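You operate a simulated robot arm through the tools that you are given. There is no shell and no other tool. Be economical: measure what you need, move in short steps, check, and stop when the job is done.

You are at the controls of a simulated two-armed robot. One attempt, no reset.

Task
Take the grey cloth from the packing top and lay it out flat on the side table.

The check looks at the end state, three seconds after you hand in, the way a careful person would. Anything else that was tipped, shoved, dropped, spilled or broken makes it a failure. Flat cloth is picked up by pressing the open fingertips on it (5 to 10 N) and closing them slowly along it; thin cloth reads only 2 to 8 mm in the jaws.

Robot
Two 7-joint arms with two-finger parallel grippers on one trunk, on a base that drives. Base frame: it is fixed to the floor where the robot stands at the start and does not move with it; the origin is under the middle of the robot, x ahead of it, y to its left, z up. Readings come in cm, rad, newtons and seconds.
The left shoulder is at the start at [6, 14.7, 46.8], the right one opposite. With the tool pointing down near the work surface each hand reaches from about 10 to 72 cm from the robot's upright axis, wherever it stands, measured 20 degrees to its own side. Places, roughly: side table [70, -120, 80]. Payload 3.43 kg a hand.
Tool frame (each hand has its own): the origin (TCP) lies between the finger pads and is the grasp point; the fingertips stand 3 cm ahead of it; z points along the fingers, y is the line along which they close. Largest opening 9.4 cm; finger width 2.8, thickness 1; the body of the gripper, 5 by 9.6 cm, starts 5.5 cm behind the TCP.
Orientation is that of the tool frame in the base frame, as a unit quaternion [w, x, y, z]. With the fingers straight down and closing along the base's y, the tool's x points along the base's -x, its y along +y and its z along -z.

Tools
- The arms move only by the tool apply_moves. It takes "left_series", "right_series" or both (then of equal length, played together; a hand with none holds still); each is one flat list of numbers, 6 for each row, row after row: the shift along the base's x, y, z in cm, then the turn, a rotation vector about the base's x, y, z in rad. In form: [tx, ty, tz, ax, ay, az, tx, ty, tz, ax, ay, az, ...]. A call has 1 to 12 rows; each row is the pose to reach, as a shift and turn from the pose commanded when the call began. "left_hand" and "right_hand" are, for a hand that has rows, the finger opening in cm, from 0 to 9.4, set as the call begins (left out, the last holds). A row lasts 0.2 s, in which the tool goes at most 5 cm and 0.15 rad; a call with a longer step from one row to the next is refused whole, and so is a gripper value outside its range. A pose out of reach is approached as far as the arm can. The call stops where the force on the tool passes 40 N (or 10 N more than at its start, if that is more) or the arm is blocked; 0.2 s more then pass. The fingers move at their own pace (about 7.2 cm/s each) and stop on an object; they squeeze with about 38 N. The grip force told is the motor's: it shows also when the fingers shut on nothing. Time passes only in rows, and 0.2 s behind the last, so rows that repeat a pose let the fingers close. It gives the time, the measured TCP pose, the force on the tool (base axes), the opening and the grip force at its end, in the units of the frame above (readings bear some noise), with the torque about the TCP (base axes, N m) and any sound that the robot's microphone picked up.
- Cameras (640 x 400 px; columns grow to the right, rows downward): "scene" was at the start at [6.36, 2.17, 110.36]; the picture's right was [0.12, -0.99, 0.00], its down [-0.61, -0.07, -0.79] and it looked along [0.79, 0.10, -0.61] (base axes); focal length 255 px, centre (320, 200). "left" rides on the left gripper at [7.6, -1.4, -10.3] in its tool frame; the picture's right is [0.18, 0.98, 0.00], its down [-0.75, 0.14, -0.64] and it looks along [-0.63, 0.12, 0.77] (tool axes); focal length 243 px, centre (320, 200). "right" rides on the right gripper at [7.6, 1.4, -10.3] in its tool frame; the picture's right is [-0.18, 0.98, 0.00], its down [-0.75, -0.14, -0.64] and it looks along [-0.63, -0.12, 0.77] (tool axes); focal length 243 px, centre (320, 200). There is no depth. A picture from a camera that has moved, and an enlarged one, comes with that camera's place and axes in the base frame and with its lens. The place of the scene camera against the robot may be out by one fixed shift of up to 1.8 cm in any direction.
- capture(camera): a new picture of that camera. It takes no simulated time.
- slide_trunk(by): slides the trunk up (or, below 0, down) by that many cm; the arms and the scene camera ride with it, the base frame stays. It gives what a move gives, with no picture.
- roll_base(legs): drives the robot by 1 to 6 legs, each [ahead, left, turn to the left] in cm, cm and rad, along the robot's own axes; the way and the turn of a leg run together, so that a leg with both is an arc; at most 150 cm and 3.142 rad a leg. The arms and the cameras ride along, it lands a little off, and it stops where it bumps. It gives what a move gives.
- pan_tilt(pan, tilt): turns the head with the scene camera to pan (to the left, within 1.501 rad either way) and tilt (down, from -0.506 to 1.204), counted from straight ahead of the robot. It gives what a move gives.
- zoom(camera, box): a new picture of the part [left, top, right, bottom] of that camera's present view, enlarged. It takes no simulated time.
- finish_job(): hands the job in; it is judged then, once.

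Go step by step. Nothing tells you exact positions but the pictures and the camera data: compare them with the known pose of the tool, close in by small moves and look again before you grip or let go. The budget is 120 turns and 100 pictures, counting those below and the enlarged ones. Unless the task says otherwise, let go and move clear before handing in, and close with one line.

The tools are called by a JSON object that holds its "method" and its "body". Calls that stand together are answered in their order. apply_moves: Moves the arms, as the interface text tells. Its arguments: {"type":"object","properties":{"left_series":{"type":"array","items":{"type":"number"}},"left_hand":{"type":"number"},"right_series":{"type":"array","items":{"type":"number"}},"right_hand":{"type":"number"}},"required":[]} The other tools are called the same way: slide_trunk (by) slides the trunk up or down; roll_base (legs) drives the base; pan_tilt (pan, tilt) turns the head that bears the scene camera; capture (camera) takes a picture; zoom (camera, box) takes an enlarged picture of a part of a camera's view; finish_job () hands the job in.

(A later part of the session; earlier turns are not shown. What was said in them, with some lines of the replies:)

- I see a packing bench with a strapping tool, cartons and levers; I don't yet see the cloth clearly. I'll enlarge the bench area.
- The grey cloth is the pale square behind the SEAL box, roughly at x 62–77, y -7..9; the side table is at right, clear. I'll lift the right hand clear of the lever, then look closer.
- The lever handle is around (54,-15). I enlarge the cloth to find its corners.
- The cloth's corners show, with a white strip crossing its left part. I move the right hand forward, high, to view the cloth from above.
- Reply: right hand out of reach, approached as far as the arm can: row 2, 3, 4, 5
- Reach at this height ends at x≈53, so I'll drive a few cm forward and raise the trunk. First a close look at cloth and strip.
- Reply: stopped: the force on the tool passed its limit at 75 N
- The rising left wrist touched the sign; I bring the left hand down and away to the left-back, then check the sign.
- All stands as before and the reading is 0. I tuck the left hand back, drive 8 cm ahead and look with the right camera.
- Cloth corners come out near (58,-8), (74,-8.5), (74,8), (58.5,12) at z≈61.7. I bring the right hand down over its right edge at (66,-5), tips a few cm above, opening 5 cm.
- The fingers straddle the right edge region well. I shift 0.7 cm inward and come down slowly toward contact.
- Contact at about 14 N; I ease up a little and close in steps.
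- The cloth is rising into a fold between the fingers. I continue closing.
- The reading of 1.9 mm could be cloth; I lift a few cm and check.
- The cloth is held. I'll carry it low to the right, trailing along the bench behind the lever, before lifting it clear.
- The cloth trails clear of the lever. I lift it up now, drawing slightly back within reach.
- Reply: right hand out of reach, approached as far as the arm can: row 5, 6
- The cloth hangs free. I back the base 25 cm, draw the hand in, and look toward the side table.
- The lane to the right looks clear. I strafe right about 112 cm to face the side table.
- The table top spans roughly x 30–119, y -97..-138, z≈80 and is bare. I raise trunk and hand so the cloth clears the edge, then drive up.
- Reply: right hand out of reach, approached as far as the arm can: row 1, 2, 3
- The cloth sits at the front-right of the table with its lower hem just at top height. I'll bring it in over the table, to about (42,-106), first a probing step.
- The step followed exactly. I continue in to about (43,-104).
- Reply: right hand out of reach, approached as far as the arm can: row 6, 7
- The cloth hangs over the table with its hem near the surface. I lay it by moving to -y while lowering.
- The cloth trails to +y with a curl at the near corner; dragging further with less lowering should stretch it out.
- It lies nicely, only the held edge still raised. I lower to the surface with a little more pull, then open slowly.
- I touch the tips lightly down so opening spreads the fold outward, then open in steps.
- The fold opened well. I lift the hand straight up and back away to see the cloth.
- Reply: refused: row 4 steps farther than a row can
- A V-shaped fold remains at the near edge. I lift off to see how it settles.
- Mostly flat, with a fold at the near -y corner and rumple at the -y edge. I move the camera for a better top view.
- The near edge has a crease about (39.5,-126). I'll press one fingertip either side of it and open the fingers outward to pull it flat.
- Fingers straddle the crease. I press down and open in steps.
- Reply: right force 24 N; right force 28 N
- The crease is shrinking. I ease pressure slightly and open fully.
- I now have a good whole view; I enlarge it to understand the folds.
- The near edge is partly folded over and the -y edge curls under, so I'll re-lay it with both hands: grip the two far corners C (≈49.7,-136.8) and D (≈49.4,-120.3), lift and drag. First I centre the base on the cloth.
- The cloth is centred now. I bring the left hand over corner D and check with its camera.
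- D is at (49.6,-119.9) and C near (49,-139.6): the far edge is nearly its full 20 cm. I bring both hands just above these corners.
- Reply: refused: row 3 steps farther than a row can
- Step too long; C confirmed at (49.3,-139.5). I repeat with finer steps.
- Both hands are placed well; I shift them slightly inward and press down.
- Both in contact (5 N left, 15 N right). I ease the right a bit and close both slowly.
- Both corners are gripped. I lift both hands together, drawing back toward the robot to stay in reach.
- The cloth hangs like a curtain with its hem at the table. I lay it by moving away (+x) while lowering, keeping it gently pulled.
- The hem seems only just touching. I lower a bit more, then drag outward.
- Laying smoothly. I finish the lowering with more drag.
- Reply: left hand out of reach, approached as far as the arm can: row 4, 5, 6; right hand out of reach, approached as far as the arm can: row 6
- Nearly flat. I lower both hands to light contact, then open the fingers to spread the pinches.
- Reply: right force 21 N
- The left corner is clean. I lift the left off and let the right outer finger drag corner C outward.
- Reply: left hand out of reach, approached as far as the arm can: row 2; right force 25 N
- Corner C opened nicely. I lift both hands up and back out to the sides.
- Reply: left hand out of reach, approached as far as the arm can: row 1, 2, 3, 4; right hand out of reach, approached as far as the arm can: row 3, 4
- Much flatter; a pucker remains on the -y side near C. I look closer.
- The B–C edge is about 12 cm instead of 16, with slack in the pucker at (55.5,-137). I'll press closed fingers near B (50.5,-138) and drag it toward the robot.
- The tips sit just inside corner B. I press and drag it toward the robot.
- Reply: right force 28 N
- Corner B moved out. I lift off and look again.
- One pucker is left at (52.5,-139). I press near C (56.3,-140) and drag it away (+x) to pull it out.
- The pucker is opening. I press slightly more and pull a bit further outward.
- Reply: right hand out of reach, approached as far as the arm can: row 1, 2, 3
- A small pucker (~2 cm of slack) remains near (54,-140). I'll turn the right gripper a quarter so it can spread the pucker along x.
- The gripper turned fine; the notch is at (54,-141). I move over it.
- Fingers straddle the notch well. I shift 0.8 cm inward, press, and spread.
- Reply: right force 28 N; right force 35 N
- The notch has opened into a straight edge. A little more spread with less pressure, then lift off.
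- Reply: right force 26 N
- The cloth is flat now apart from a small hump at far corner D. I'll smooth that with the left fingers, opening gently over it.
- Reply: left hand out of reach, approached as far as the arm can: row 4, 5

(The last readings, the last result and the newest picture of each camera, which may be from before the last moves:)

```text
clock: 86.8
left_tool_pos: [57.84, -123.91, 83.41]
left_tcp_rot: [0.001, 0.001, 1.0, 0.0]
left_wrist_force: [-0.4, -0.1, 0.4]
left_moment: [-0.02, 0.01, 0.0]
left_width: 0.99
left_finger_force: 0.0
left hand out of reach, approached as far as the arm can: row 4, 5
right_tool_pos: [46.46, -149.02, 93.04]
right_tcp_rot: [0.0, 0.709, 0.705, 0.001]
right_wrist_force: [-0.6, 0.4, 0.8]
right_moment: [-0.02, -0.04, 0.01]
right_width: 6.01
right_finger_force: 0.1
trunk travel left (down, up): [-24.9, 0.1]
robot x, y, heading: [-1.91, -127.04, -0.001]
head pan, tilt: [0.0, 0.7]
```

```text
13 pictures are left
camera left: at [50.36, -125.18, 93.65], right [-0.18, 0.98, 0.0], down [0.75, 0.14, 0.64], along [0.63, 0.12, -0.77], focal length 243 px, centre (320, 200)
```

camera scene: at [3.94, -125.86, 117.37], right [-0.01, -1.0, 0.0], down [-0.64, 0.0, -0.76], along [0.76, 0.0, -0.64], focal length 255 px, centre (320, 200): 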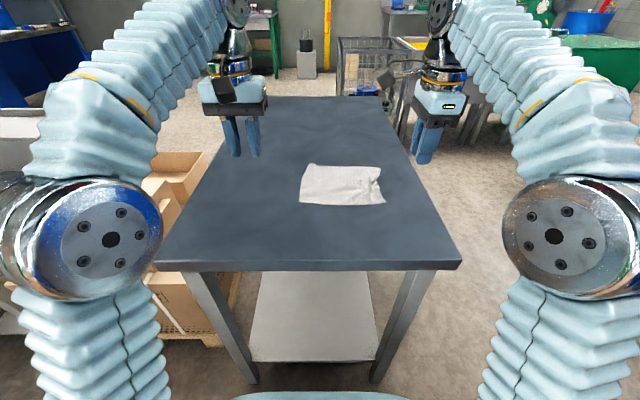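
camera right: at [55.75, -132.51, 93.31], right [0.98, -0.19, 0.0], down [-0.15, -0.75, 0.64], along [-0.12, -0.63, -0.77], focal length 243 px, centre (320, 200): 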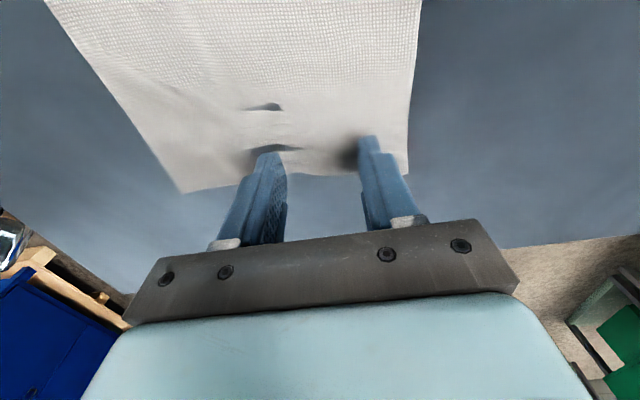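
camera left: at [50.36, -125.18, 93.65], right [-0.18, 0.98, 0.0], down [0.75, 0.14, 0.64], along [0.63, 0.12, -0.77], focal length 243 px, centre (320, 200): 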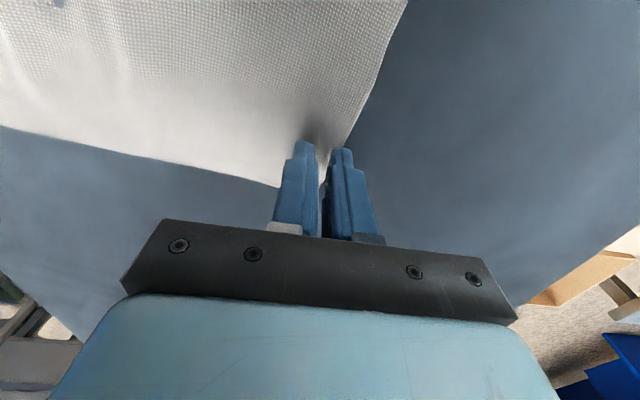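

The fingers sit over the hump. I press lightly and open.

{"method": "apply_moves", "body": {"left_series": [0, 0, -0.25, 0, 0, 0, 0, 0, -0.4, 0, 0, 0]}}

{"method": "apply_moves", "body": {"left_series": [0, 0, 0, 0, 0, 0, 0, 0, 0, 0, 0, 0], "left_hand": 3}}

{"method": "capture", "body": {"camera": "left"}}

```text
clock: 87.4
left_tool_pos: [57.94, -124.16, 83.17]
left_tcp_rot: [-0.001, 0.001, 1.0, 0.0]
left_wrist_force: [0.3, 0.5, 0.1]
left_moment: [0.01, 0.02, -0.01]
left_width: 0.98
left_finger_force: 0.0
right_tool_pos: [46.53, -149.03, 93.15]
right_tcp_rot: [0.0, 0.709, 0.705, 0.002]
right_wrist_force: [-0.1, 0.2, -0.4]
right_moment: [0.0, -0.01, 0.0]
right_width: 6.01
right_finger_force: 0.2
trunk travel left (down, up): [-24.9, 0.1]
robot x, y, heading: [-2.56, -126.71, -0.005]
head pan, tilt: [0.0, 0.7]
```

```text
clock: 88.0
left_tool_pos: [57.88, -124.05, 83.13]
left_tcp_rot: [0.0, 0.0, 1.0, -0.001]
left_wrist_force: [0.0, -0.4, 0.5]
left_moment: [0.0, 0.0, -0.04]
left_width: 3.01
left_finger_force: 0.0
right_tool_pos: [46.48, -149.08, 93.02]
right_tcp_rot: [-0.001, 0.709, 0.705, 0.0]
right_wrist_force: [-0.2, 0.2, 0.1]
right_moment: [0.0, -0.01, -0.03]
right_width: 6.02
right_finger_force: 0.0
trunk travel left (down, up): [-24.9, 0.1]
robot x, y, heading: [-2.19, -126.85, -0.004]
head pan, tilt: [0.0, 0.7]
```

```text
12 pictures are left
camera left: at [50.46, -125.37, 93.46], right [-0.18, 0.98, 0.0], down [0.75, 0.14, 0.64], along [0.63, 0.12, -0.77], focal length 243 px, centre (320, 200)
```

left: 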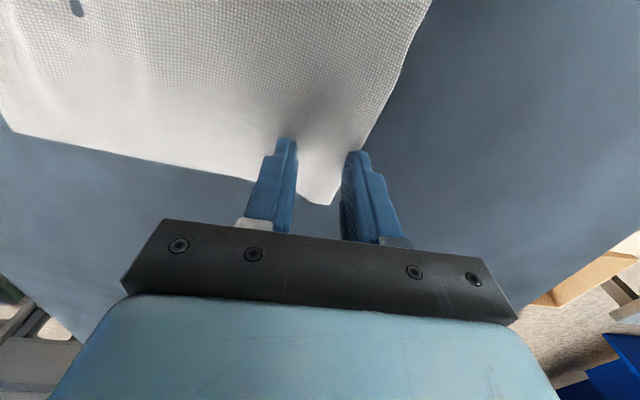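

The corner lies flat now. I lift the left hand off and inspect.

{"method": "apply_moves", "body": {"left_series": [-0.7, 0, 1.5, 0, 0, 0, -2, 0, 4, 0, 0, 0, -4, 1, 7, 0, 0, 0, -7, 3, 9, 0, 0, 0, -10, 6, 10, 0, 0, 0, -13, 9, 11, 0, 0, 0]}}

{"method": "zoom", "body": {"camera": "scene", "box": [280, 140, 400, 215]}}

{"method": "zoom", "body": {"camera": "left", "box": [0, 0, 260, 200]}}

```text
clock: 89.4
left_tool_pos: [44.88, -115.23, 94.25]
left_tcp_rot: [-0.002, 0.001, 1.0, -0.002]
left_wrist_force: [1.1, 0.7, -0.2]
left_moment: [0.03, 0.01, 0.0]
left_width: 2.98
left_finger_force: 0.0
left hand out of reach, approached as far as the arm can: row 1, 2, 3
right_tool_pos: [46.46, -149.0, 92.99]
right_tcp_rot: [0.0, 0.709, 0.705, 0.001]
right_wrist_force: [1.2, -0.2, 0.2]
right_moment: [0.02, 0.02, -0.02]
right_width: 6.01
right_finger_force: 0.0
trunk travel left (down, up): [-24.9, 0.1]
robot x, y, heading: [-2.34, -127.06, -0.003]
head pan, tilt: [0.0, 0.7]
```

```text
5.33 times, centred on (340, 178) of scene
camera zoom: at [3.96, -125.88, 117.37], right [-0.01, -1.0, 0.0], down [-0.64, 0.0, -0.76], along [0.76, 0.0, -0.64], focal length 1358 px, centre (213, 320)
```

zoom: 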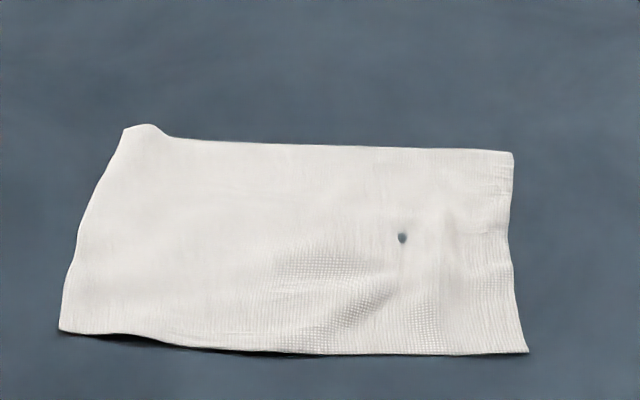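

```text
2.00 times, centred on (130, 100) of left
camera zoom: at [37.42, -116.49, 104.51], right [-0.18, 0.98, 0.0], down [0.76, 0.14, 0.64], along [0.63, 0.12, -0.77], focal length 485 px, centre (700, 400)
```

zoom: 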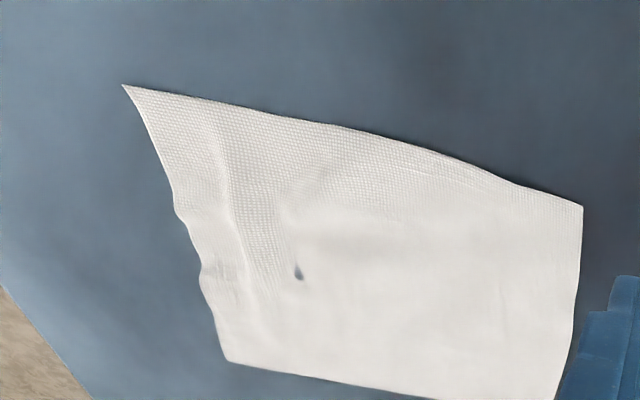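

The cloth lies flat in full extent, well within the table. I back off and take a final look.

{"method": "roll_base", "body": {"legs": [[-15, 0, 0]]}}

{"method": "capture", "body": {"camera": "scene"}}

```text
clock: 90.8
left_tool_pos: [30.02, -115.19, 94.24]
left_tcp_rot: [-0.002, 0.003, 1.0, 0.0]
left_wrist_force: [0.4, 0.0, 0.2]
left_moment: [0.02, -0.01, 0.0]
left_width: 2.98
left_finger_force: 0.0
right_tool_pos: [31.51, -148.99, 93.01]
right_tcp_rot: [-0.001, 0.71, 0.704, 0.0]
right_wrist_force: [0.1, 0.0, -0.3]
right_moment: [-0.02, -0.02, 0.01]
right_width: 6.04
right_finger_force: 0.1
trunk travel left (down, up): [-24.9, 0.1]
robot x, y, heading: [-17.68, -126.8, -0.008]
head pan, tilt: [0.0, 0.7]
```

```text
9 pictures are left
camera scene: at [-11.07, -125.78, 117.37], right [-0.01, -1.0, 0.0], down [-0.64, 0.01, -0.76], along [0.76, -0.01, -0.64], focal length 255 px, centre (320, 200)
```

scene: 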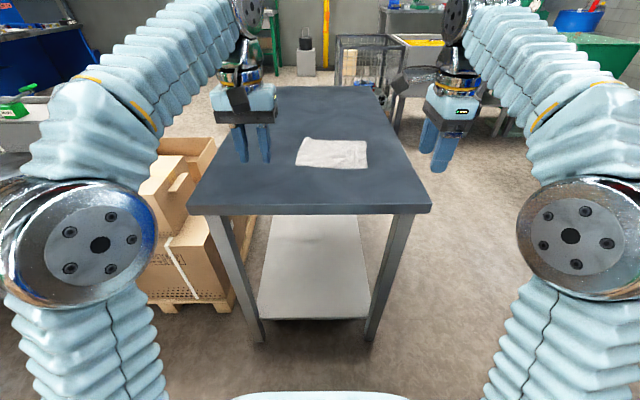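

The cloth lies flat on the side table, both hands are clear and nothing else in view has been moved, so I hand in.

{"method": "finish_job", "body": {}}

```text
The job is handed in.
```

The grey cloth is off the packing top and lies flat on the side table. It has a faint ripple and one small dark spot, probably where the table shows through. Early on, the left wrist hit the STRAP PULL sign hard enough to trip the force stop (75 N). In pictures taken afterwards the sign looked unmoved and still read 0, and I saw nothing else out of place.
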